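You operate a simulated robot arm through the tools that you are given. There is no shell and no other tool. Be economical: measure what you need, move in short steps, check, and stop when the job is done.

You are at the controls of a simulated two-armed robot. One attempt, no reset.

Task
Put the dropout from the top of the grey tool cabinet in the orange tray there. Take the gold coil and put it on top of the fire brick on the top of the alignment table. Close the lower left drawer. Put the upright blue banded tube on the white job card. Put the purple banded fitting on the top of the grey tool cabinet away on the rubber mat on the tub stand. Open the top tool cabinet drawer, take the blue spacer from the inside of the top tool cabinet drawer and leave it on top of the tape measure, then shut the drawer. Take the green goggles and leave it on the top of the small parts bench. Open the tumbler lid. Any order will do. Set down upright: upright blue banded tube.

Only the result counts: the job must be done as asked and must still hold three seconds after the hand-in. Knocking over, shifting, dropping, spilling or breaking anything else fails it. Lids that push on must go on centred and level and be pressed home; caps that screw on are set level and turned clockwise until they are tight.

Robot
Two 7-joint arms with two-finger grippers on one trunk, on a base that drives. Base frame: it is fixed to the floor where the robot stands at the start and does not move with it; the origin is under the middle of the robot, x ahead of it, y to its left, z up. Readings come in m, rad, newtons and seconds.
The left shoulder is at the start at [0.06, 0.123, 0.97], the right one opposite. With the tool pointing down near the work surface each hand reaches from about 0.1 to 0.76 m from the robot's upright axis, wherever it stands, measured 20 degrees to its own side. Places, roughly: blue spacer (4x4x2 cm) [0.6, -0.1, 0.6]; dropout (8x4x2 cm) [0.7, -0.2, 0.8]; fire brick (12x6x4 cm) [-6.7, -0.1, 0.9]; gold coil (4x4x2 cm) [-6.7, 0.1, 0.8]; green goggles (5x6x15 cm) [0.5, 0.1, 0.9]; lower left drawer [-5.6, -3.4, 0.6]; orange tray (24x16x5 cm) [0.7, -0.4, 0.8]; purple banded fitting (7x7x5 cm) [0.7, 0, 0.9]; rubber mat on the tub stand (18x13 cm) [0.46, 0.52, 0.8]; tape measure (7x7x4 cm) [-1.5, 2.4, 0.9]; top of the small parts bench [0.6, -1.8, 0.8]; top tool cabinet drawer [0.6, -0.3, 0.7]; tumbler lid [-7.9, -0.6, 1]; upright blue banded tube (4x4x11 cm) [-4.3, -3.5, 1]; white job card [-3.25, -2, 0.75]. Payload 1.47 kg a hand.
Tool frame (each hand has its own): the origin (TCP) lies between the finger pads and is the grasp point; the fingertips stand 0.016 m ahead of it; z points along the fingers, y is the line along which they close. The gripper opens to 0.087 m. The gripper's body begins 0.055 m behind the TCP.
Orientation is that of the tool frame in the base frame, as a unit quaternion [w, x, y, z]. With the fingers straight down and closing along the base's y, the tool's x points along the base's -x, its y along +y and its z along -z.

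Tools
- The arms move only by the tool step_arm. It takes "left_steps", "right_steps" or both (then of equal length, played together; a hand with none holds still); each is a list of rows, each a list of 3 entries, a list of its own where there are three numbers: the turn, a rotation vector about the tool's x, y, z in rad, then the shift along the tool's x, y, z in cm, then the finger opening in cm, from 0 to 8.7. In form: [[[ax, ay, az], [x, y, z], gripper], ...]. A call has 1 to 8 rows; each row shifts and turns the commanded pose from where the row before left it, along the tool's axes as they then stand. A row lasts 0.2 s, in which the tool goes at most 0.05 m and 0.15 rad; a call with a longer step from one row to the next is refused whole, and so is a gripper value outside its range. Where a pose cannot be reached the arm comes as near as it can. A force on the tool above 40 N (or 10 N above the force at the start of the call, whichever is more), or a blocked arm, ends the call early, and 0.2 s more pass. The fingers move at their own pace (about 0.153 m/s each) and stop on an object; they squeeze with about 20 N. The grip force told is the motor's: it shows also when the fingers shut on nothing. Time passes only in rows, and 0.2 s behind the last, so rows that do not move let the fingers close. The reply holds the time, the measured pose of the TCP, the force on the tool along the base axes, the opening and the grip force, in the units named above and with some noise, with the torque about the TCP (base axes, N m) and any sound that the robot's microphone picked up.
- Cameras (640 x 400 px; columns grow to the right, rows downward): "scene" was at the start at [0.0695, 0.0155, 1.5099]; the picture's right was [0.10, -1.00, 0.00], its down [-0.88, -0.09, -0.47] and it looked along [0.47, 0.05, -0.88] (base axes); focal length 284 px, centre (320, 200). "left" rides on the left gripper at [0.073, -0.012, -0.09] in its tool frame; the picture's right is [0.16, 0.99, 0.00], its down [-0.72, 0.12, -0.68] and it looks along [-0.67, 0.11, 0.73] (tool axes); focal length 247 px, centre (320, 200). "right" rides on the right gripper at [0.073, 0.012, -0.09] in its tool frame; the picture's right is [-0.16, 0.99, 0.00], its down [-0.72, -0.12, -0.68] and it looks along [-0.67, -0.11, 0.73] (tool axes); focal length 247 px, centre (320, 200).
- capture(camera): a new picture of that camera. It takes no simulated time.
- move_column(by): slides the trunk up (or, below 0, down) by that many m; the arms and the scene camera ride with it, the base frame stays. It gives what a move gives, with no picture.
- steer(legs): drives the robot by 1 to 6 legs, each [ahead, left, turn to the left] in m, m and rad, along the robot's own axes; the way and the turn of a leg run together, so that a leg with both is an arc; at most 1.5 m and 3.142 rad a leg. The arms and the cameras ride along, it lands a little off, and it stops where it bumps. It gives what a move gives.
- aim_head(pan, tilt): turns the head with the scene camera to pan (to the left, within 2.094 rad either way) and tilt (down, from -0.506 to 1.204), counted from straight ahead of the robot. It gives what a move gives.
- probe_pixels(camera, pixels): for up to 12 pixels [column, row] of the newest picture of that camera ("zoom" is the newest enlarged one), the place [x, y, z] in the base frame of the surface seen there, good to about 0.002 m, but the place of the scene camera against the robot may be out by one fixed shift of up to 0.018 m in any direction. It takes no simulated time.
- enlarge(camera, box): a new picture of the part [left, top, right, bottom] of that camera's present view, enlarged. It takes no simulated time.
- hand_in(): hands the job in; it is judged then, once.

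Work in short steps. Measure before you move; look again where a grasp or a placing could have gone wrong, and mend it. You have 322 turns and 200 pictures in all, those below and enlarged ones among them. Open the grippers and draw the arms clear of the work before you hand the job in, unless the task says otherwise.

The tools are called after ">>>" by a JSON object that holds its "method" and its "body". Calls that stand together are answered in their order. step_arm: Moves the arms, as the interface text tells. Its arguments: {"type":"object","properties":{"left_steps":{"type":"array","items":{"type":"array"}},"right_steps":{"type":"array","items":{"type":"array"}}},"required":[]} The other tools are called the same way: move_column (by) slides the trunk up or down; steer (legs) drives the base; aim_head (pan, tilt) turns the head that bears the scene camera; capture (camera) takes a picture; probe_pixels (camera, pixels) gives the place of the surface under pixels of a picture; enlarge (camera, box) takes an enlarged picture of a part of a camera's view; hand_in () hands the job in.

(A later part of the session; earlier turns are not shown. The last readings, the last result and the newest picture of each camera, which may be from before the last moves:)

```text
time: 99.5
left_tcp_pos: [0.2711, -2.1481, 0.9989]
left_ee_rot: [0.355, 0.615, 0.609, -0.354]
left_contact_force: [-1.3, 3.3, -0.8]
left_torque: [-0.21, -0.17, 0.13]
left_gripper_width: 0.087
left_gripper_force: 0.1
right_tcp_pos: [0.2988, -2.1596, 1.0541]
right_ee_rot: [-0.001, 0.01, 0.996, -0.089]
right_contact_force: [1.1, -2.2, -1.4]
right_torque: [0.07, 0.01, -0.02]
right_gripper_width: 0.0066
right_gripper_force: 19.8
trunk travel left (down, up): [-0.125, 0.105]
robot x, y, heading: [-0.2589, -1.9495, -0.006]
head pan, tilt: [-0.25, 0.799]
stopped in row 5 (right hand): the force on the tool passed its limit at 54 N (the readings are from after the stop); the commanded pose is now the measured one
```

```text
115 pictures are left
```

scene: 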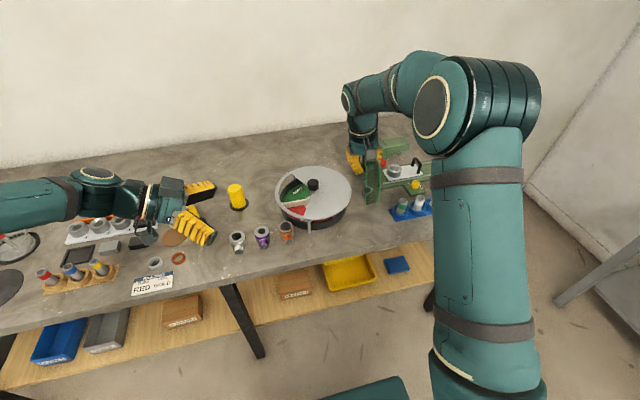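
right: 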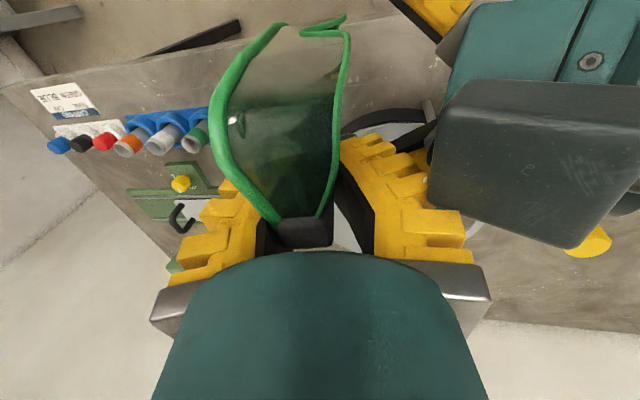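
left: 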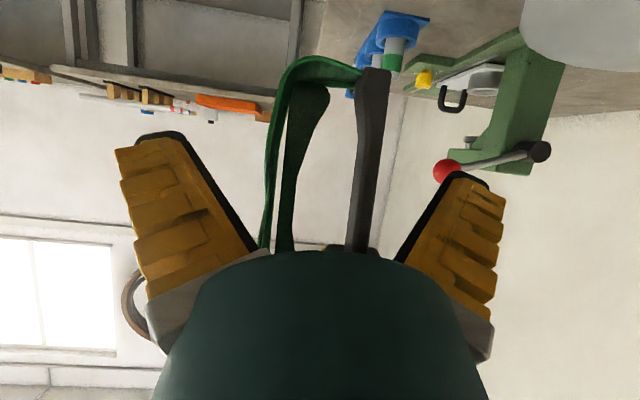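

The hands touched lightly; goggles still held. I back the left off 4 cm, drop it 2.5 cm, and probe goggles again.

>>> {"method": "step_arm", "body": {"left_steps": [[[0, 0, 0], [0, 0, -4], 8.7], [[0, 0, 0], [2.17, 0, 1.25], 8.7], [[0, 0, 0], [0, 0, 0], 8.7]]}}

>>> {"method": "enlarge", "body": {"camera": "left", "box": [240, 0, 440, 260]}}

>>> {"method": "capture", "body": {"camera": "scene"}}

```text
time: 100.3
left_tcp_pos: [0.2701, -2.114, 0.9937]
left_ee_rot: [0.356, 0.615, 0.608, -0.354]
left_contact_force: [0.0, -0.7, -1.0]
left_torque: [-0.01, 0.0, 0.03]
left_gripper_width: 0.0865
left_gripper_force: 0.1
right_tcp_pos: [0.2991, -2.1579, 1.0531]
right_ee_rot: [-0.002, 0.01, 0.996, -0.089]
right_contact_force: [-0.8, 0.9, -1.3]
right_torque: [0.01, -0.05, 0.01]
right_gripper_width: 0.0068
right_gripper_force: 19.7
trunk travel left (down, up): [-0.125, 0.105]
robot x, y, heading: [-0.2595, -1.9522, -0.005]
head pan, tilt: [-0.25, 0.799]
```

```text
1.54 times, centred on (340, 130) of left
```

zoom: 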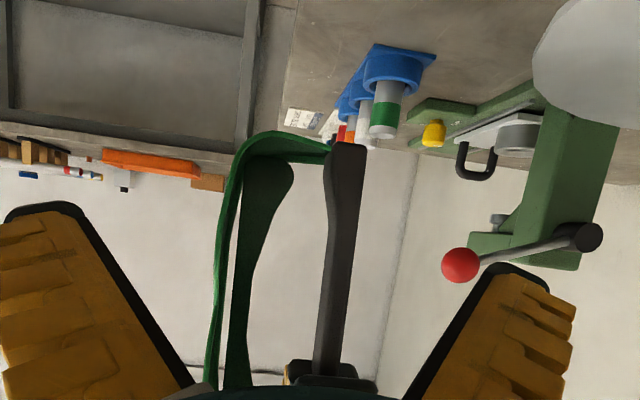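

```text
113 pictures are left
```

scene: 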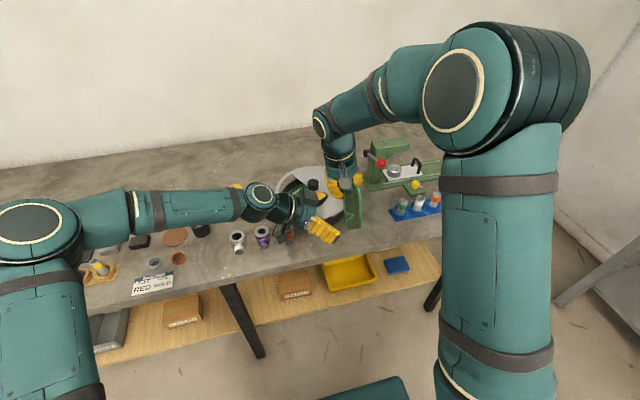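

>>> {"method": "probe_pixels", "body": {"camera": "zoom", "pixels": [[345, 155], [340, 250], [328, 350], [300, 148], [222, 250], [215, 350], [245, 180], [330, 376]]}}

```text
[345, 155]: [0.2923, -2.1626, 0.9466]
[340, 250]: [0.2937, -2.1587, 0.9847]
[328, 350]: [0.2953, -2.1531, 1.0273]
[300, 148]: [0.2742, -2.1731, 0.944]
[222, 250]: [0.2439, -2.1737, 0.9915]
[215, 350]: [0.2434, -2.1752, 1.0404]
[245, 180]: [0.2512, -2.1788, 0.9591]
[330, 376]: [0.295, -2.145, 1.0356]
```

Goggles' +y faces at y≈−2.16…−2.174, z 0.945–1.09. I advance 6.5 cm along the left tool axis and close.

>>> {"method": "step_arm", "body": {"left_steps": [[[0, 0, 0], [0, 0.1, 3], 8.7], [[0, 0, 0], [-0.2, 0, 3], 8.7], [[0, 0, 0], [0, 0, 0.6], 8.7], [[0, 0, 0], [0, 0, 0], 7], [[0, 0, 0], [0, 0, 0], 5], [[0, 0, 0], [0, 0, 0], 3], [[0, 0, 0], [0, 0, 0], 3]]}}

>>> {"method": "capture", "body": {"camera": "left"}}

>>> {"method": "enlarge", "body": {"camera": "scene", "box": [280, 120, 400, 260]}}

```text
time: 101.0
left_tcp_pos: [0.273, -2.168, 0.9667]
left_ee_rot: [0.359, 0.615, 0.608, -0.352]
left_contact_force: [-2.7, 6.2, 4.2]
left_torque: [-0.31, -0.26, 0.16]
left_gripper_width: 0.0871
left_gripper_force: 0.0
right_tcp_pos: [0.2985, -2.1687, 1.0516]
right_ee_rot: [-0.003, 0.014, 0.995, -0.096]
right_contact_force: [2.9, -5.7, -4.7]
right_torque: [-0.18, -0.1, 0.0]
right_gripper_width: 0.0069
right_gripper_force: 20.2
trunk travel left (down, up): [-0.125, 0.105]
robot x, y, heading: [-0.2567, -1.9522, -0.009]
head pan, tilt: [-0.25, 0.799]
stopped in row 3 (right hand): the force on the tool passed its limit at 45 N (the readings are from after the stop); the commanded pose is now the measured one
```

```text
112 pictures are left
```

left: 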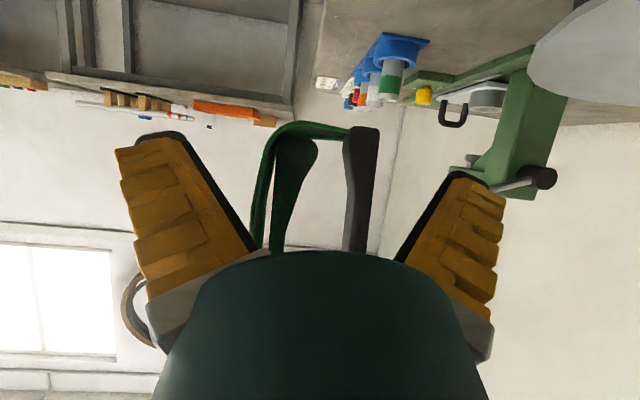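

```text
2.86 times, centred on (340, 190) of scene
```

zoom: 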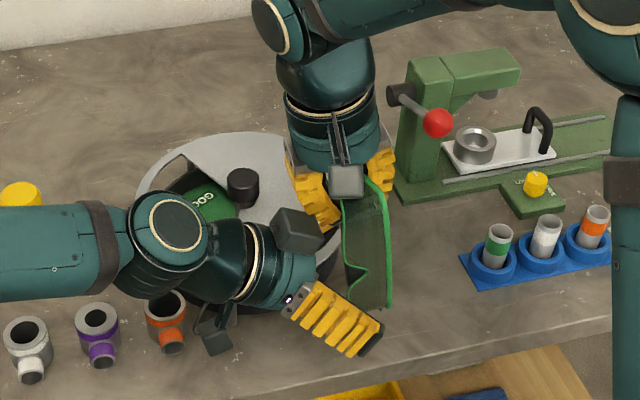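

A box on the left hand's upper side meets the right fingers, so this handover doesn't fit. I retreat the left hand, and will instead free the right hand on the bench with an untilted hand and a measured gap, sliding out along +x.

>>> {"method": "step_arm", "body": {"left_steps": [[[0, 0, 0], [0, 0, -4.5], 8.7], [[0, 0, 0], [0, 0, -4.5], 8.7], [[0, 0, 0], [0, 0, -4.5], 8.7], [[0, 0, 0], [0, 0, -4.5], 8.7], [[0, 0, 0], [0, 0, -2], 8.7]]}}

>>> {"method": "step_arm", "body": {"right_steps": [[[0, 0, 0], [-1, -3.5, 0.6], 0], [[0, 0, 0], [-1, -3.5, 0.6], 0], [[0, 0, 0], [-1, 0, 0], 0], [[0, 0, 0], [0, 0, 0], 0]]}}

>>> {"method": "enlarge", "body": {"camera": "left", "box": [290, 0, 450, 150]}}

>>> {"method": "capture", "body": {"camera": "right"}}

```text
time: 102.2
left_tcp_pos: [0.2727, -1.9953, 1.0664]
left_ee_rot: [0.358, 0.615, 0.607, -0.353]
left_contact_force: [0.6, -0.3, 0.4]
left_torque: [0.03, -0.01, -0.03]
left_gripper_width: 0.0872
left_gripper_force: 0.1
right_tcp_pos: [0.2989, -2.1664, 1.0509]
right_ee_rot: [-0.002, 0.014, 0.995, -0.094]
right_contact_force: [0.1, 0.6, -0.4]
right_torque: [0.0, -0.03, 0.01]
right_gripper_width: 0.0068
right_gripper_force: 19.8
trunk travel left (down, up): [-0.125, 0.105]
robot x, y, heading: [-0.2564, -1.9501, -0.005]
head pan, tilt: [-0.25, 0.799]
```

```text
time: 103.2
left_tcp_pos: [0.2723, -1.9949, 1.0658]
left_ee_rot: [0.358, 0.615, 0.608, -0.353]
left_contact_force: [0.2, -0.4, -0.3]
left_torque: [-0.02, 0.01, -0.02]
left_gripper_width: 0.0867
left_gripper_force: 0.1
right_tcp_pos: [0.3273, -2.2386, 1.0527]
right_ee_rot: [-0.003, 0.013, 0.995, -0.094]
right_contact_force: [0.6, 0.2, -0.2]
right_torque: [0.0, -0.03, 0.0]
right_gripper_width: 0.0067
right_gripper_force: 20.1
trunk travel left (down, up): [-0.125, 0.105]
robot x, y, heading: [-0.2593, -1.9522, -0.01]
head pan, tilt: [-0.25, 0.799]
```

```text
2.67 times, centred on (370, 75) of left
```

zoom: 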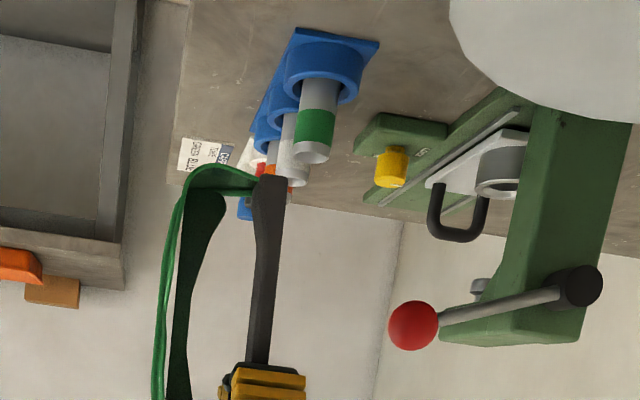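

```text
109 pictures are left
```

right: 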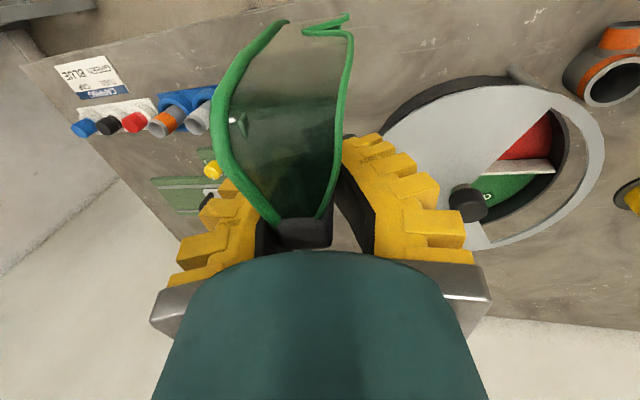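

I check the goggles' tilt again.

>>> {"method": "probe_pixels", "body": {"camera": "right", "pixels": [[305, 230], [282, 232], [328, 232], [285, 26], [348, 34], [330, 34], [335, 130], [218, 100]]}}

>>> {"method": "probe_pixels", "body": {"camera": "zoom", "pixels": [[265, 190], [262, 280], [255, 355], [185, 180], [225, 172], [163, 320]]}}

```text
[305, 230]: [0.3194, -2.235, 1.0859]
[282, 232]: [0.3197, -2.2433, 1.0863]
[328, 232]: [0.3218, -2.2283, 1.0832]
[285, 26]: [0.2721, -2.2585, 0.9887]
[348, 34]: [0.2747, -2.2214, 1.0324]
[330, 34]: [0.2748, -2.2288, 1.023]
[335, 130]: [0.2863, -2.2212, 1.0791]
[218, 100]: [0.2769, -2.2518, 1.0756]
```

```text
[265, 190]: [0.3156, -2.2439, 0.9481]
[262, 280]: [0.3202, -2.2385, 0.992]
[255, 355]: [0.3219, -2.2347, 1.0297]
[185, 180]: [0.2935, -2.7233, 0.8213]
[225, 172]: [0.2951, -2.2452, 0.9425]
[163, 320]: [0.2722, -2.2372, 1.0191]
```

Bottom leans −y by 0.11 rad; I rotate back 0.11, move 2.5 cm onto the bench and lower.

>>> {"method": "step_arm", "body": {"right_steps": [[[-0.11, 0, 0], [-2.5, 0, 0], 0], [[0, 0, 0], [0, 0.32, 4], 0], [[0, 0, 0], [0, 0.32, 4], 0], [[0, 0, 0], [0, 0.2, 2.8], 0], [[0, 0, 0], [0, 0, 0.4], 0], [[0, 0, 0], [0, 0, 0], 0]]}}

>>> {"method": "step_arm", "body": {"right_steps": [[[0, 0, 0], [0, 0, 0.2], 0], [[0, 0, 0], [0, 0, 0.2], 0], [[0, 0, 0], [0, 0, 0], 0]]}}

```text
time: 104.6
left_tcp_pos: [0.2744, -1.995, 1.0654]
left_ee_rot: [0.358, 0.615, 0.607, -0.354]
left_contact_force: [0.0, 0.6, 1.1]
left_torque: [-0.01, -0.01, 0.01]
left_gripper_width: 0.0869
left_gripper_force: 0.2
right_tcp_pos: [0.3523, -2.2382, 0.9405]
right_ee_rot: [-0.001, 0.014, 0.999, -0.039]
right_contact_force: [0.4, 0.4, -1.5]
right_torque: [0.0, -0.07, -0.01]
right_gripper_width: 0.0066
right_gripper_force: 20.2
trunk travel left (down, up): [-0.125, 0.105]
robot x, y, heading: [-0.2546, -1.9541, -0.005]
head pan, tilt: [-0.25, 0.799]
```

```text
time: 105.4
left_tcp_pos: [0.2731, -1.9959, 1.0654]
left_ee_rot: [0.358, 0.615, 0.607, -0.353]
left_contact_force: [-0.2, -0.5, 0.6]
left_torque: [-0.02, 0.01, -0.02]
left_gripper_width: 0.0869
left_gripper_force: 0.0
right_tcp_pos: [0.3524, -2.2383, 0.9367]
right_ee_rot: [-0.002, 0.014, 0.999, -0.04]
right_contact_force: [-1.0, -0.4, -0.6]
right_torque: [-0.01, 0.01, -0.01]
right_gripper_width: 0.0063
right_gripper_force: 19.9
trunk travel left (down, up): [-0.125, 0.105]
robot x, y, heading: [-0.2583, -1.9543, -0.007]
head pan, tilt: [-0.25, 0.799]
```

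Not touching yet; a few mm more.

>>> {"method": "step_arm", "body": {"right_steps": [[[0, 0, 0], [0, 0, 0.2], 0], [[0, 0, 0], [0, 0, 0.2], 0], [[0, 0, 0], [0, 0, 0.1], 0], [[0, 0, 0], [0, 0, 0], 0]]}}

>>> {"method": "enlarge", "body": {"camera": "left", "box": [290, 0, 450, 150]}}

```text
time: 106.4
left_tcp_pos: [0.2717, -1.9953, 1.0665]
left_ee_rot: [0.359, 0.615, 0.608, -0.353]
left_contact_force: [-0.5, 0.2, -0.7]
left_torque: [-0.01, 0.0, 0.01]
left_gripper_width: 0.0868
left_gripper_force: 0.0
right_tcp_pos: [0.351, -2.2399, 0.934]
right_ee_rot: [0.002, 0.014, 0.999, -0.04]
right_contact_force: [1.7, -5.5, 26.1]
right_torque: [-0.48, 0.14, 0.05]
right_gripper_width: 0.0068
right_gripper_force: 19.8
trunk travel left (down, up): [-0.125, 0.105]
robot x, y, heading: [-0.2552, -1.9525, -0.006]
head pan, tilt: [-0.25, 0.799]
```

```text
2.67 times, centred on (370, 75) of left
```

zoom: 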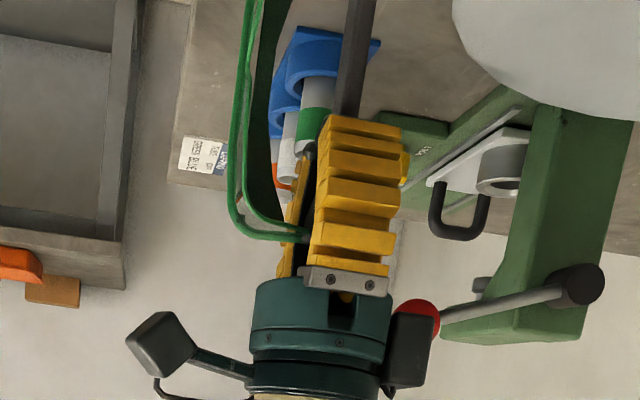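

Contact 26 N: I ease 2 mm, open to about 2 cm, square the hand (−0.08 rad), then check.

>>> {"method": "step_arm", "body": {"right_steps": [[[0, 0, 0], [0, 0, -0.2], 0], [[0, 0, 0], [0, 0, 0], 1.3], [[0, 0, 0], [0, 0, 0], 1.5], [[-0.04, 0, 0], [0, 0, 0], 1.5], [[-0.04, 0, 0], [0, 0, 0], 1.7], [[0, 0, 0], [0, 0, 0], 1.7]]}}

>>> {"method": "capture", "body": {"camera": "right"}}

>>> {"method": "probe_pixels", "body": {"camera": "right", "pixels": [[305, 230], [285, 232], [322, 232], [285, 26], [340, 34], [335, 110], [218, 100]]}}

```text
time: 107.8
left_tcp_pos: [0.2735, -1.9953, 1.067]
left_ee_rot: [0.359, 0.615, 0.608, -0.353]
left_contact_force: [0.6, 0.2, -0.3]
left_torque: [0.01, 0.04, 0.0]
left_gripper_width: 0.0868
left_gripper_force: 0.1
right_tcp_pos: [0.3507, -2.2404, 0.9352]
right_ee_rot: [-0.002, 0.013, 1.0, 0.0]
right_contact_force: [0.5, 0.5, 13.6]
right_torque: [-0.25, 0.23, 0.05]
right_gripper_width: 0.0229
right_gripper_force: 4.1
trunk travel left (down, up): [-0.125, 0.105]
robot x, y, heading: [-0.2568, -1.9496, -0.009]
head pan, tilt: [-0.25, 0.799]
```

```text
107 pictures are left
```

right: 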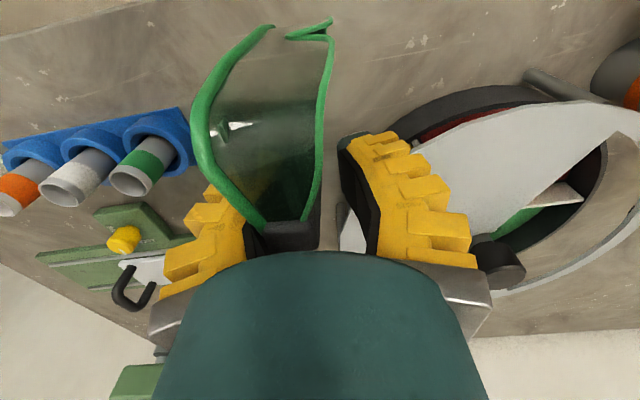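

```text
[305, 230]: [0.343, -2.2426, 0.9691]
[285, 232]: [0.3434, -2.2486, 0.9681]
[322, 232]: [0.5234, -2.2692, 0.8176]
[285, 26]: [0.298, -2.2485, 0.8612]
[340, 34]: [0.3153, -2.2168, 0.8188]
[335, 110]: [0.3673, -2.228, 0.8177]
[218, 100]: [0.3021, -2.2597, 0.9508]
```

Still 13 N downward pressure. I raise 4 mm at this gap and look at force and goggles.

>>> {"method": "step_arm", "body": {"right_steps": [[[0, 0, 0], [0, 0, -0.2], 1.7], [[0, 0, 0], [0, 0, -0.2], 1.7], [[0, 0, 0], [0, 0, 0], 1.7]]}}

>>> {"method": "enlarge", "body": {"camera": "right", "box": [170, 90, 430, 260]}}

>>> {"method": "probe_pixels", "body": {"camera": "zoom", "pixels": [[300, 340], [270, 350], [340, 350], [60, 100], [350, 100], [100, 190], [200, 345], [440, 200]]}}

```text
time: 108.6
left_tcp_pos: [0.2727, -1.9951, 1.0662]
left_ee_rot: [0.358, 0.615, 0.607, -0.353]
left_contact_force: [-0.4, -0.5, 0.3]
left_torque: [0.01, 0.0, -0.01]
left_gripper_width: 0.087
left_gripper_force: 0.1
right_tcp_pos: [0.3512, -2.2402, 0.9369]
right_ee_rot: [-0.002, 0.015, 1.0, 0.001]
right_contact_force: [0.5, 0.5, 1.1]
right_torque: [0.04, 0.02, -0.04]
right_gripper_width: 0.0231
right_gripper_force: 4.2
trunk travel left (down, up): [-0.125, 0.105]
robot x, y, heading: [-0.2581, -1.9546, -0.006]
head pan, tilt: [-0.25, 0.799]
```

```text
2.35 times, centred on (300, 175) of right
```

zoom: 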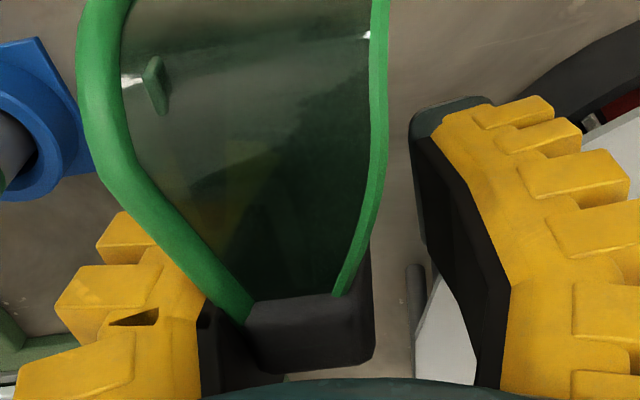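

```text
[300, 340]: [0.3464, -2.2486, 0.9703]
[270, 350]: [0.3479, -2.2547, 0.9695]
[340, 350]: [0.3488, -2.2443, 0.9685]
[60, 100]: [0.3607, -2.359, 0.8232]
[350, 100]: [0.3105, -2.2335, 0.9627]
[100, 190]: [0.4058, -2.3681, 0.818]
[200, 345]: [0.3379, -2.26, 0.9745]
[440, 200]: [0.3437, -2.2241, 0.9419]
```

Force is ~1 N now. I try sliding the hand +x 8 mm and compare the block's position (now x 0.3464, y −2.2486).

>>> {"method": "step_arm", "body": {"right_steps": [[[0, 0, 0], [-0.4, 0, 0], 1.7], [[0, 0, 0], [-0.4, 0, 0], 1.7], [[0, 0, 0], [0, 0, 0], 1.7]]}}

>>> {"method": "enlarge", "body": {"camera": "right", "box": [170, 90, 430, 260]}}

>>> {"method": "probe_pixels", "body": {"camera": "zoom", "pixels": [[300, 340], [270, 350], [340, 350], [300, 300], [350, 100]]}}

```text
time: 109.4
left_tcp_pos: [0.2729, -1.9956, 1.0669]
left_ee_rot: [0.358, 0.615, 0.607, -0.354]
left_contact_force: [0.6, -1.1, -0.2]
left_torque: [0.0, -0.03, 0.01]
left_gripper_width: 0.0868
left_gripper_force: 0.1
right_tcp_pos: [0.3592, -2.2411, 0.9382]
right_ee_rot: [-0.001, 0.015, 1.0, 0.001]
right_contact_force: [-1.5, -0.2, -0.1]
right_torque: [-0.02, 0.05, -0.01]
right_gripper_width: 0.0233
right_gripper_force: 4.9
trunk travel left (down, up): [-0.125, 0.105]
robot x, y, heading: [-0.2604, -1.9523, -0.002]
head pan, tilt: [-0.25, 0.799]
```

```text
2.35 times, centred on (300, 175) of right
```

zoom: 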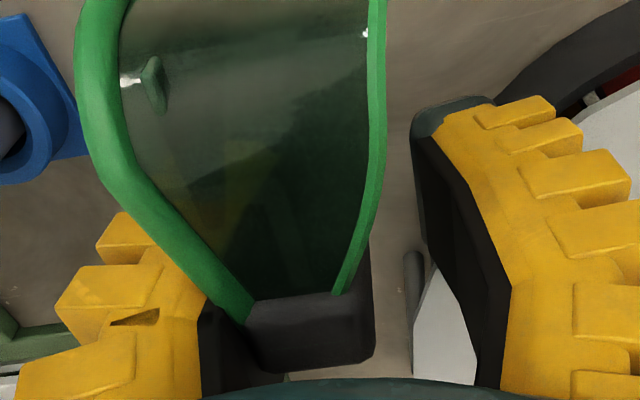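

```text
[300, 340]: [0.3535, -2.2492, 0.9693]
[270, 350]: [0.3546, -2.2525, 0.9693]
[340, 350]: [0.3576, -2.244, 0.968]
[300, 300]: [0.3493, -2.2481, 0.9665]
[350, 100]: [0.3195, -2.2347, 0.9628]
```

The goggles are truly attached to the −y finger while the +y side is clear. I try a fast full opening in place and see whether they follow.

>>> {"method": "step_arm", "body": {"right_steps": [[[0, 0, 0], [0, 0, 0], 8.7], [[0, 0, 0], [0, 0, 0], 8.7], [[0, 0, 0], [0, 0, 0], 8.7]]}}

>>> {"method": "capture", "body": {"camera": "right"}}

>>> {"method": "enlarge", "body": {"camera": "left", "box": [290, 0, 450, 150]}}

```text
time: 110.2
left_tcp_pos: [0.2726, -1.9953, 1.0661]
left_ee_rot: [0.358, 0.615, 0.608, -0.353]
left_contact_force: [-0.1, -0.3, 0.1]
left_torque: [0.01, -0.01, -0.04]
left_gripper_width: 0.0868
left_gripper_force: 0.0
right_tcp_pos: [0.3596, -2.2405, 0.9374]
right_ee_rot: [-0.002, 0.014, 1.0, 0.0]
right_contact_force: [-0.5, 0.3, -1.0]
right_torque: [0.02, 0.0, -0.03]
right_gripper_width: 0.0876
right_gripper_force: 0.0
trunk travel left (down, up): [-0.125, 0.105]
robot x, y, heading: [-0.2577, -1.9518, -0.002]
head pan, tilt: [-0.25, 0.799]
```

```text
104 pictures are left
```

right: 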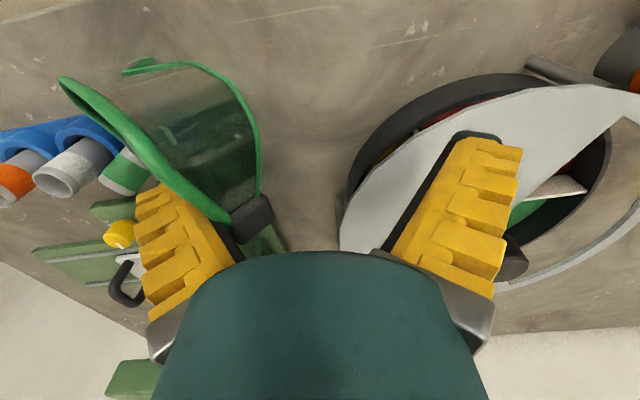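

```text
2.67 times, centred on (370, 75) of left
```

zoom: 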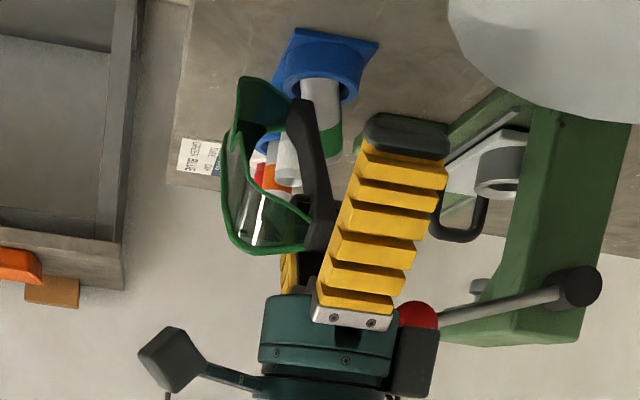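

The goggles yawed and leaned. I probe them to find their pose relative to the blue rack.

>>> {"method": "probe_pixels", "body": {"camera": "right", "pixels": [[252, 220], [235, 230], [268, 215], [130, 68], [65, 85], [190, 65], [255, 140], [240, 245], [150, 70]]}}

>>> {"method": "probe_pixels", "body": {"camera": "left", "pixels": [[403, 40], [407, 60], [410, 85], [384, 32], [376, 85], [390, 95], [400, 110]]}}

>>> {"method": "enlarge", "body": {"camera": "scene", "box": [320, 130, 440, 250]}}

```text
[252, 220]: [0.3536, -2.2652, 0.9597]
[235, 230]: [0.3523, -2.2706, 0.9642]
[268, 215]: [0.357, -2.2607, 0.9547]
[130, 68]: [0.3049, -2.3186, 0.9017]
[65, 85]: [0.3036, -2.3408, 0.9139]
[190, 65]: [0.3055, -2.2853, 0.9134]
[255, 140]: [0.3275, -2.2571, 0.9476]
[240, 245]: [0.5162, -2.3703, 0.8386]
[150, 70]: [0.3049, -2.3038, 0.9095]
```

```text
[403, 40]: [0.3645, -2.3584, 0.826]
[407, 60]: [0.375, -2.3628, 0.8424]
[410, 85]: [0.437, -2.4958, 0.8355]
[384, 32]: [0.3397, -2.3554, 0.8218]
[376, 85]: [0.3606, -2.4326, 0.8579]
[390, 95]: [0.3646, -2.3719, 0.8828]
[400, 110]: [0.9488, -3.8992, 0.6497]
```

```text
3.33 times, centred on (380, 190) of scene
```

zoom: 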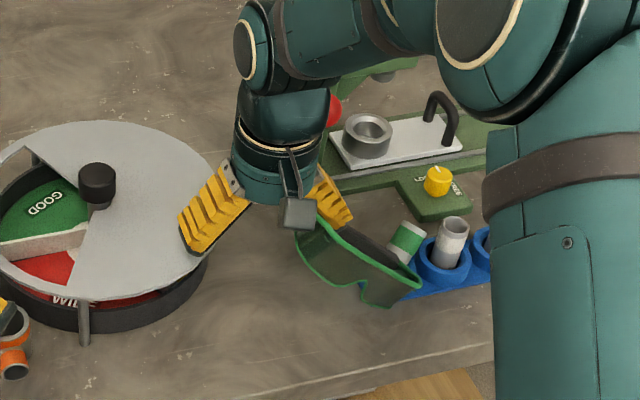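

The goggles turned with the finger and are leaning on the green-banded tube. I close the fingers gently back to relieve it and look again.

>>> {"method": "step_arm", "body": {"right_steps": [[[0, 0, 0], [0, 0, 0], 7], [[0, 0, 0], [0, 0, 0], 5.5], [[0, 0, 0], [0, 0, 0], 4], [[0, 0, 0], [0, 0, 0], 2.5], [[0, 0, 0], [0, 0, 0], 2]]}}

>>> {"method": "enlarge", "body": {"camera": "scene", "box": [320, 130, 440, 250]}}

>>> {"method": "capture", "body": {"camera": "right"}}

```text
time: 111.4
left_tcp_pos: [0.2724, -1.9953, 1.0653]
left_ee_rot: [0.358, 0.615, 0.608, -0.353]
left_contact_force: [-0.7, -0.2, 0.5]
left_torque: [0.01, 0.03, 0.01]
left_gripper_width: 0.0869
left_gripper_force: 0.0
right_tcp_pos: [0.3596, -2.2408, 0.9392]
right_ee_rot: [0.0, 0.014, 1.0, 0.001]
right_contact_force: [1.9, -3.1, 13.6]
right_torque: [-0.96, 0.23, 0.13]
right_gripper_width: 0.0338
right_gripper_force: 11.7
trunk travel left (down, up): [-0.125, 0.105]
robot x, y, heading: [-0.2572, -1.9532, -0.005]
head pan, tilt: [-0.25, 0.799]
```

```text
3.33 times, centred on (380, 190) of scene
```

zoom: 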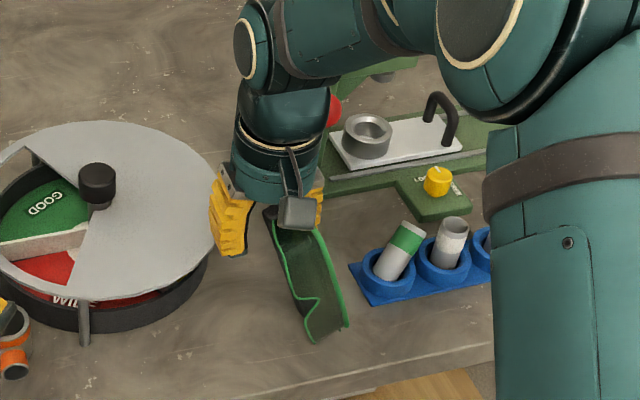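

```text
100 pictures are left
```

right: 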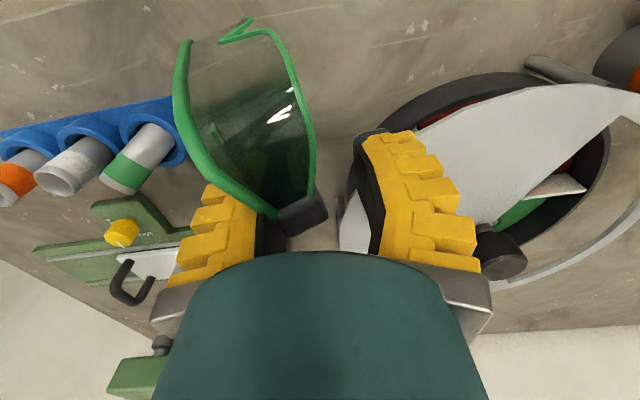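

The green-banded tube was left leaning in its socket; I'll mend that later. First I lift the goggles 6 cm clear, and close.

>>> {"method": "step_arm", "body": {"right_steps": [[[0, 0, 0], [0, 0, -2], 3.3], [[0, 0, 0], [0, 1, -4], 3], [[0, 0, 0], [0, 1, -4], 2], [[0, 0, 0], [0, 0, 0], 0], [[0, 0, 0], [0, 0, 0], 0], [[0, 0, 0], [0, 0, 0], 0]]}}

>>> {"method": "capture", "body": {"camera": "right"}}

>>> {"method": "enlarge", "body": {"camera": "left", "box": [270, 0, 450, 200]}}

```text
time: 112.8
left_tcp_pos: [0.2721, -1.9952, 1.0662]
left_ee_rot: [0.357, 0.616, 0.607, -0.353]
left_contact_force: [-0.5, 0.1, -0.8]
left_torque: [0.02, -0.02, -0.02]
left_gripper_width: 0.0871
left_gripper_force: 0.1
right_tcp_pos: [0.3597, -2.2207, 1.0382]
right_ee_rot: [-0.002, 0.014, 1.0, 0.0]
right_contact_force: [0.0, 0.4, -1.5]
right_torque: [-0.01, -0.02, -0.01]
right_gripper_width: 0.0071
right_gripper_force: 19.8
trunk travel left (down, up): [-0.125, 0.105]
robot x, y, heading: [-0.2538, -1.9502, -0.008]
head pan, tilt: [-0.25, 0.799]
```

```text
99 pictures are left
```

right: 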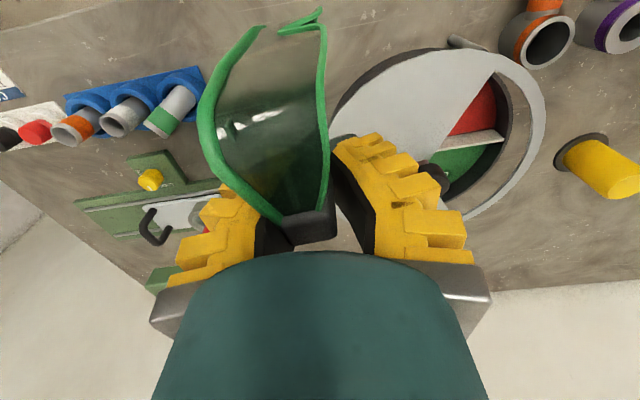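

```text
2.00 times, centred on (360, 100) of left
```

zoom: 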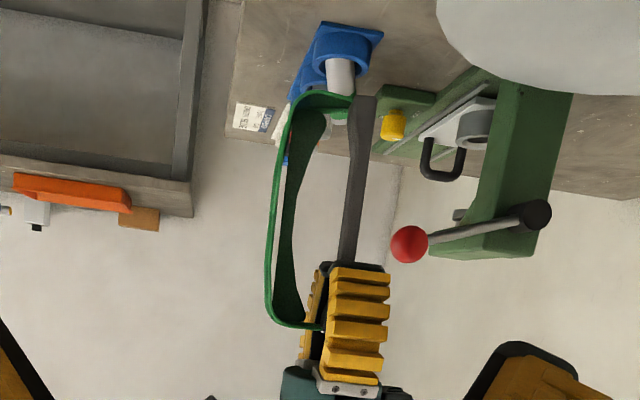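

Gripped again. I turn the left hand to point forward (+x), to hold the lens sides from the front while the right pulls off.

>>> {"method": "step_arm", "body": {"left_steps": [[[-0.126, 0, -0.0725], [0, 0, 0], 8.7], [[-0.126, 0, -0.0725], [0, 0, 0], 8.7], [[-0.126, 0, -0.0725], [0, 0, 0], 8.7], [[-0.126, 0, -0.0725], [0, 0, 0], 8.7], [[-0.126, 0, -0.0725], [0, 0, 0], 8.7], [[-0.126, 0, -0.0725], [0, 0, 0], 8.7], [[-0.126, 0, -0.0725], [0, 0, 0], 8.7], [[-0.126, 0, -0.0725], [0, 0, 0], 8.7]]}}

>>> {"method": "step_arm", "body": {"left_steps": [[[-0.126, 0, -0.0725], [0, 0, -3], 8.7], [[-0.126, 0, -0.0725], [0, 0, -3], 8.7], [[-0.1, 0, -0.06], [0, 0, -3], 8.7]]}}

>>> {"method": "probe_pixels", "body": {"camera": "right", "pixels": [[310, 225], [290, 232], [332, 225], [260, 32], [325, 20], [290, 30], [205, 110], [325, 110]]}}

>>> {"method": "capture", "body": {"camera": "scene"}}

```text
time: 114.6
left_tcp_pos: [0.2716, -1.9944, 1.0648]
left_ee_rot: [0.495, 0.176, 0.845, -0.103]
left_contact_force: [0.1, 0.3, 0.4]
left_torque: [-0.01, 0.01, 0.01]
left_gripper_width: 0.087
left_gripper_force: 0.0
right_tcp_pos: [0.3599, -2.2223, 1.038]
right_ee_rot: [-0.002, 0.014, 1.0, 0.0]
right_contact_force: [-0.6, 0.9, 0.1]
right_torque: [0.0, -0.03, 0.0]
right_gripper_width: 0.0062
right_gripper_force: 20.0
trunk travel left (down, up): [-0.125, 0.105]
robot x, y, heading: [-0.2576, -1.954, 0.001]
head pan, tilt: [-0.25, 0.799]
```

```text
time: 115.4
left_tcp_pos: [0.1956, -1.9739, 1.109]
left_ee_rot: [0.506, -0.001, 0.863, -0.002]
left_contact_force: [0.2, -0.1, 0.7]
left_torque: [0.0, -0.01, 0.02]
left_gripper_width: 0.0868
left_gripper_force: 0.0
right_tcp_pos: [0.3602, -2.2217, 1.0397]
right_ee_rot: [-0.001, 0.016, 1.0, 0.001]
right_contact_force: [0.1, -0.4, 0.2]
right_torque: [0.0, 0.01, 0.02]
right_gripper_width: 0.006
right_gripper_force: 20.0
trunk travel left (down, up): [-0.125, 0.105]
robot x, y, heading: [-0.2543, -1.9525, -0.007]
head pan, tilt: [-0.25, 0.799]
```

```text
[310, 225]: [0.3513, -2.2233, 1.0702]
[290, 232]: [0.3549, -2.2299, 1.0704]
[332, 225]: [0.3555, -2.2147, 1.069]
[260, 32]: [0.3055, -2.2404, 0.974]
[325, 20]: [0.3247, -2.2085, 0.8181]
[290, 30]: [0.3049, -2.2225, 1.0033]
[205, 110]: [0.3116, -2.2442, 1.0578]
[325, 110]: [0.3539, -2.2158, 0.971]
```

```text
97 pictures are left
```

scene: 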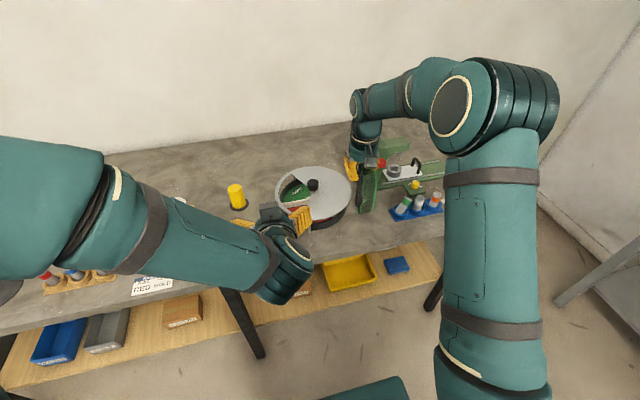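

Goggles upright at y≈−2.224, z 0.918–1.07, lens front x≈0.305. I move the left hand to a stand-off in front of them.

>>> {"method": "step_arm", "body": {"left_steps": [[[0, 0, 0], [1.21, -4.18, 1.37], 7.5], [[0, 0, 0], [1.21, -4.18, 1.37], 7.5], [[0, 0, 0], [1.21, -4.18, 1.37], 7.5], [[0, 0, 0], [1.21, -4.18, 1.37], 7.5], [[0, 0, 0], [1.21, -4.18, 1.37], 7.5], [[0, 0, 0], [1.21, -4.15, 1.37], 7.5], [[0, 0, 0], [0, 0, 0], 7.5]]}}

>>> {"method": "capture", "body": {"camera": "left"}}

```text
time: 117.0
left_tcp_pos: [0.2323, -2.2243, 1.0076]
left_ee_rot: [0.505, 0.001, 0.863, -0.005]
left_contact_force: [-0.3, 0.3, -0.5]
left_torque: [-0.01, 0.01, -0.04]
left_gripper_width: 0.0774
left_gripper_force: 1.3
right_tcp_pos: [0.3604, -2.22, 1.0394]
right_ee_rot: [-0.002, 0.013, 1.0, 0.001]
right_contact_force: [-0.2, -0.4, 0.6]
right_torque: [0.01, 0.02, 0.04]
right_gripper_width: 0.006
right_gripper_force: 20.5
trunk travel left (down, up): [-0.125, 0.105]
robot x, y, heading: [-0.2557, -1.9526, -0.004]
head pan, tilt: [-0.25, 0.799]
```

```text
96 pictures are left
```

left: 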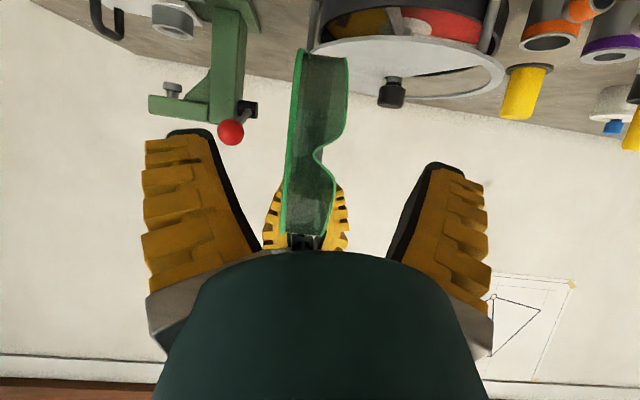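

Front view is centred (lens cols 295–348). I advance 10 cm and close on the lens below the notch.

>>> {"method": "step_arm", "body": {"left_steps": [[[0, 0, 0], [0, 0, 4], 7.5], [[0, 0, 0], [0, 0, 4], 7.5], [[0, 0, 0], [0, 0, 2.2], 7.5], [[0, 0, 0], [0, 0, 0], 5], [[0, 0, 0], [0, 0, 0], 2], [[0, 0, 0], [0, 0, 0], 0], [[0, 0, 0], [0, 0, 0], 0]]}}

>>> {"method": "capture", "body": {"camera": "left"}}

```text
time: 118.6
left_tcp_pos: [0.3216, -2.2254, 0.9577]
left_ee_rot: [0.505, 0.001, 0.863, -0.005]
left_contact_force: [7.6, -0.5, -3.2]
left_torque: [0.09, 0.45, -0.14]
left_gripper_width: 0.0409
left_gripper_force: 19.6
right_tcp_pos: [0.359, -2.2204, 1.0391]
right_ee_rot: [-0.001, 0.014, 1.0, 0.001]
right_contact_force: [-8.8, 1.7, 3.9]
right_torque: [0.01, 0.35, 0.03]
right_gripper_width: 0.006
right_gripper_force: 20.1
trunk travel left (down, up): [-0.125, 0.105]
robot x, y, heading: [-0.2586, -1.9534, -0.005]
head pan, tilt: [-0.25, 0.799]
```

```text
95 pictures are left
```

left: 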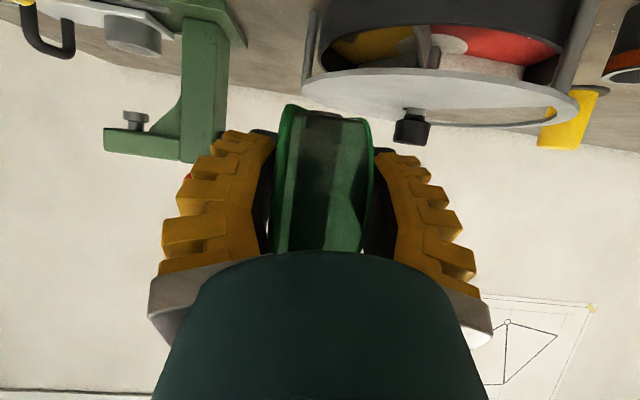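

The left hand holds the lens (4.1 cm, 20 N). Now I open the right fully, watching the result.

>>> {"method": "step_arm", "body": {"right_steps": [[[0, 0, 0], [0, 0, 0], 2], [[0, 0, 0], [0, 0, 0], 4], [[0, 0, 0], [0, 0, 0], 6], [[0, 0, 0], [0, 0, 0], 8.7], [[0, 0, 0], [0, 0, 0], 8.7]], "left_steps": [[[0, 0, 0], [0, 0, 0], 0], [[0, 0, 0], [0, 0, 0], 0], [[0, 0, 0], [0, 0, 0], 0], [[0, 0, 0], [0, 0, 0], 0], [[0, 0, 0], [0, 0, 0], 0]]}}

>>> {"method": "capture", "body": {"camera": "right"}}

```text
time: 119.8
left_tcp_pos: [0.3204, -2.2238, 0.9554]
left_ee_rot: [0.504, 0.0, 0.864, -0.003]
left_contact_force: [-0.8, 5.5, -5.0]
left_torque: [-0.5, 0.16, 0.18]
left_gripper_width: 0.0364
left_gripper_force: 20.3
right_tcp_pos: [0.3617, -2.2212, 1.0403]
right_ee_rot: [0.0, 0.015, 1.0, -0.001]
right_contact_force: [0.5, -5.7, 5.3]
right_torque: [0.0, 0.05, 0.07]
right_gripper_width: 0.0884
right_gripper_force: 0.1
trunk travel left (down, up): [-0.125, 0.105]
robot x, y, heading: [-0.257, -1.9553, -0.007]
head pan, tilt: [-0.25, 0.799]
```

```text
94 pictures are left
```

right: 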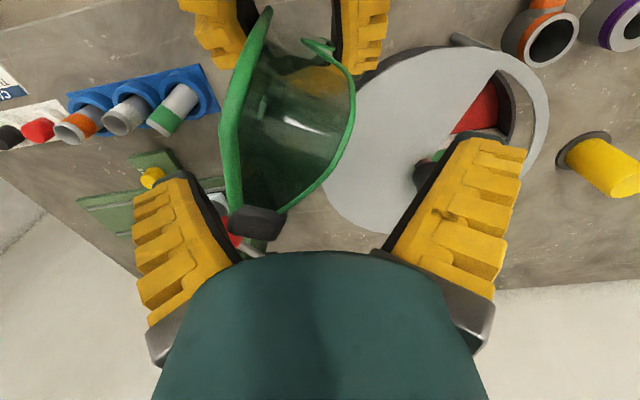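

Open, with the goggles' top leaning on the −y finger (5.7 N). I shift the right hand 1.5 cm toward −y and look.

>>> {"method": "step_arm", "body": {"right_steps": [[[0, 0, 0], [0, -0.5, 0], 8.7], [[0, 0, 0], [0, -0.5, 0], 8.7], [[0, 0, 0], [0, -0.5, 0], 8.7], [[0, 0, 0], [0, 0, 0], 8.7]]}}

>>> {"method": "capture", "body": {"camera": "right"}}

```text
time: 120.8
left_tcp_pos: [0.3201, -2.2269, 0.9573]
left_ee_rot: [0.506, 0.001, 0.862, -0.005]
left_contact_force: [0.2, 0.1, 0.0]
left_torque: [-0.02, -0.03, 0.01]
left_gripper_width: 0.0061
left_gripper_force: 20.5
right_tcp_pos: [0.3601, -2.2349, 1.0379]
right_ee_rot: [-0.001, 0.014, 1.0, 0.002]
right_contact_force: [-0.1, -0.2, 0.7]
right_torque: [-0.02, 0.0, -0.04]
right_gripper_width: 0.0869
right_gripper_force: 0.2
trunk travel left (down, up): [-0.125, 0.105]
robot x, y, heading: [-0.2611, -1.9521, -0.011]
head pan, tilt: [-0.25, 0.799]
```

```text
93 pictures are left
```

right: 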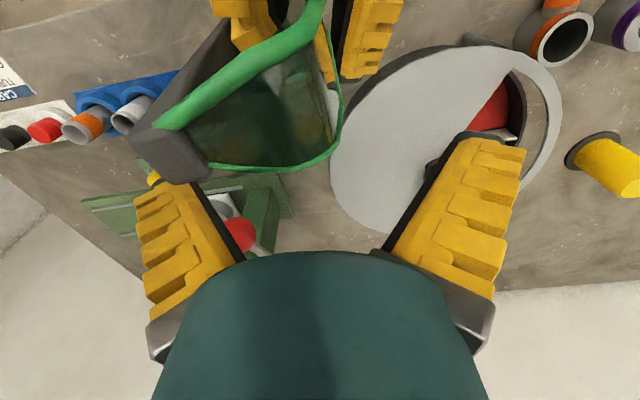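

The goggles came off the right finger and are now on the left hand (0.6 cm). I raise the right hand straight up a bit and view everything.

>>> {"method": "step_arm", "body": {"right_steps": [[[0, 0, 0], [0, 0, -3], 8.7], [[0, 0, 0], [0, 0, -4], 8.7], [[0, 0, 0], [0, 0, -4], 8.7]]}}

>>> {"method": "capture", "body": {"camera": "right"}}

>>> {"method": "capture", "body": {"camera": "left"}}

>>> {"method": "enlarge", "body": {"camera": "scene", "box": [280, 110, 450, 250]}}

```text
time: 121.6
left_tcp_pos: [0.3202, -2.2267, 0.9578]
left_ee_rot: [0.506, 0.001, 0.863, -0.005]
left_contact_force: [0.4, -0.4, -0.6]
left_torque: [0.05, -0.01, -0.01]
left_gripper_width: 0.0059
left_gripper_force: 19.5
right_tcp_pos: [0.3611, -2.2361, 1.1495]
right_ee_rot: [-0.002, 0.014, 1.0, 0.001]
right_contact_force: [0.4, 0.3, 0.0]
right_torque: [-0.02, -0.01, 0.01]
right_gripper_width: 0.087
right_gripper_force: 0.0
trunk travel left (down, up): [-0.125, 0.105]
robot x, y, heading: [-0.2559, -1.9505, -0.005]
head pan, tilt: [-0.25, 0.799]
```

```text
92 pictures are left
```

right: 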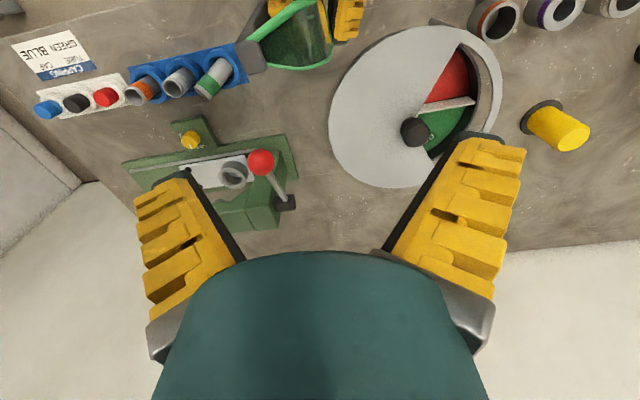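

```text
91 pictures are left
```

left: 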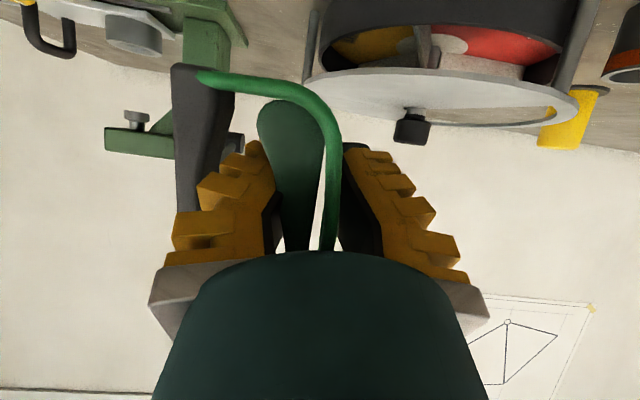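

```text
2.86 times, centred on (365, 180) of scene
```

zoom: 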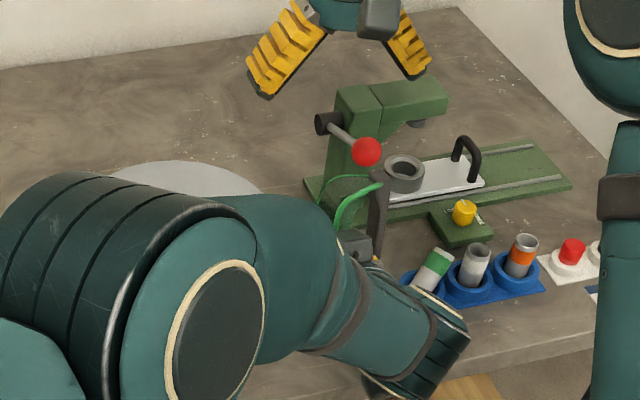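

Right hand is free. I probe the goggles' pose on the left hand.

>>> {"method": "probe_pixels", "body": {"camera": "left", "pixels": [[180, 75], [195, 68], [225, 78], [270, 82], [310, 95], [333, 130], [330, 200], [190, 200], [185, 130], [290, 130], [285, 200]]}}

>>> {"method": "probe_pixels", "body": {"camera": "right", "pixels": [[250, 55], [260, 65], [300, 65], [330, 55], [295, 10], [325, 20], [243, 45]]}}

```text
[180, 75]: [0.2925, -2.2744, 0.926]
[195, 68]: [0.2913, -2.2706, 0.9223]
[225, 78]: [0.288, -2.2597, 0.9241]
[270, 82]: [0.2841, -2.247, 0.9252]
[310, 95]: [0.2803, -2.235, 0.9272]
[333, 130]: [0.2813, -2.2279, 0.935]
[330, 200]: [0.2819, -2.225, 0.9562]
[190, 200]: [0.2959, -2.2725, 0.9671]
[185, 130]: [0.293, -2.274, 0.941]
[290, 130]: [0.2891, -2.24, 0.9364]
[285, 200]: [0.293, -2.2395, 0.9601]
```

```text
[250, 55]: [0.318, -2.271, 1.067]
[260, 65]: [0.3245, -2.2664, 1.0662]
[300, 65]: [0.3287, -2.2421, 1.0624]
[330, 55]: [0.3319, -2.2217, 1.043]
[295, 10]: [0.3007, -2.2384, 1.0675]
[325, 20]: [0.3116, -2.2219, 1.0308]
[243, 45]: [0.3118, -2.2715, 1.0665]
```

The long axis leans 0.14 rad toward +x. I correct part of it, move 2.5 cm onto the bench and lower most of the way.

>>> {"method": "step_arm", "body": {"left_steps": [[[0, -0.08, 0], [0, 0, 0], 0], [[0, 0, 0], [-1.06, 0, 2.26], 0], [[0, 0, 0], [3.7, 0, 1.74], 0], [[0, 0, 0], [3.7, 0, 1.74], 0], [[0, 0, 0], [0, 0, 0], 0]]}}

>>> {"method": "capture", "body": {"camera": "right"}}

>>> {"method": "capture", "body": {"camera": "left"}}

```text
time: 122.8
left_tcp_pos: [0.3466, -2.2265, 0.8766]
left_ee_rot: [0.54, 0.002, 0.841, -0.006]
left_contact_force: [0.5, 0.5, 0.0]
left_torque: [0.02, 0.02, -0.01]
left_gripper_width: 0.006
left_gripper_force: 19.5
right_tcp_pos: [0.3601, -2.2347, 1.1479]
right_ee_rot: [-0.002, 0.014, 1.0, 0.001]
right_contact_force: [-0.2, 0.5, -0.7]
right_torque: [0.0, -0.01, 0.01]
right_gripper_width: 0.0871
right_gripper_force: 0.0
trunk travel left (down, up): [-0.125, 0.105]
robot x, y, heading: [-0.2598, -1.9546, -0.004]
head pan, tilt: [-0.25, 0.799]
```

```text
89 pictures are left
```

right: 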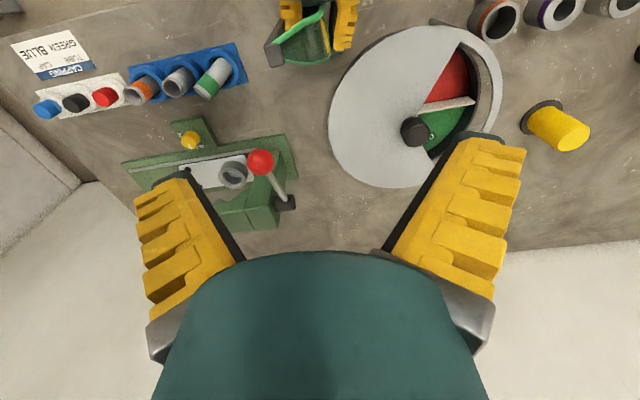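

```text
88 pictures are left
```

left: 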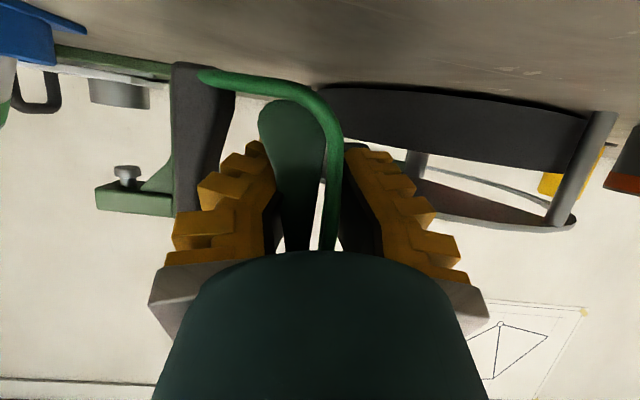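

I shift 1 cm away from the round tray and feel for contact.

>>> {"method": "step_arm", "body": {"left_steps": [[[0, 0, 0], [0, -1, 0], 0], [[0, 0, 0], [0.7, 0, 0.33], 0], [[0, 0, 0], [0.3, 0, 0.14], 0], [[0, 0, 0], [0.2, 0, 0.1], 0], [[0, 0, 0], [0, 0, 0], 0]]}}

>>> {"method": "probe_pixels", "body": {"camera": "left", "pixels": [[195, 68], [270, 82], [300, 85]]}}

```text
time: 124.0
left_tcp_pos: [0.3458, -2.2365, 0.8622]
left_ee_rot: [0.54, 0.0, 0.842, -0.005]
left_contact_force: [-0.1, -0.6, -0.6]
left_torque: [-0.02, -0.05, 0.0]
left_gripper_width: 0.0059
left_gripper_force: 20.1
right_tcp_pos: [0.361, -2.2348, 1.1484]
right_ee_rot: [-0.002, 0.014, 1.0, 0.001]
right_contact_force: [0.1, 0.7, -0.6]
right_torque: [0.03, -0.02, -0.02]
right_gripper_width: 0.087
right_gripper_force: 0.2
trunk travel left (down, up): [-0.125, 0.105]
robot x, y, heading: [-0.2567, -1.954, -0.007]
head pan, tilt: [-0.25, 0.799]
```

```text
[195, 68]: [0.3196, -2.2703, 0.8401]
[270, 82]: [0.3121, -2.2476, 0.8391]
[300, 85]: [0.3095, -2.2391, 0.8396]
```

>>> {"method": "step_arm", "body": {"left_steps": [[[0, 0, 0], [0.2, 0, 0.1], 0], [[0, 0, 0], [0.2, 0, 0.1], 0], [[0, 0, 0], [0, 0, 0], 0]]}}

```text
time: 124.8
left_tcp_pos: [0.3468, -2.2358, 0.8602]
left_ee_rot: [0.54, -0.001, 0.841, -0.004]
left_contact_force: [1.4, -0.2, 10.6]
left_torque: [0.03, -0.09, 0.0]
left_gripper_width: 0.0062
left_gripper_force: 19.8
right_tcp_pos: [0.3586, -2.2357, 1.149]
right_ee_rot: [-0.001, 0.013, 1.0, 0.001]
right_contact_force: [0.2, -0.1, 0.4]
right_torque: [-0.03, -0.03, -0.01]
right_gripper_width: 0.087
right_gripper_force: 0.1
trunk travel left (down, up): [-0.125, 0.105]
robot x, y, heading: [-0.258, -1.9498, -0.009]
head pan, tilt: [-0.25, 0.799]
```

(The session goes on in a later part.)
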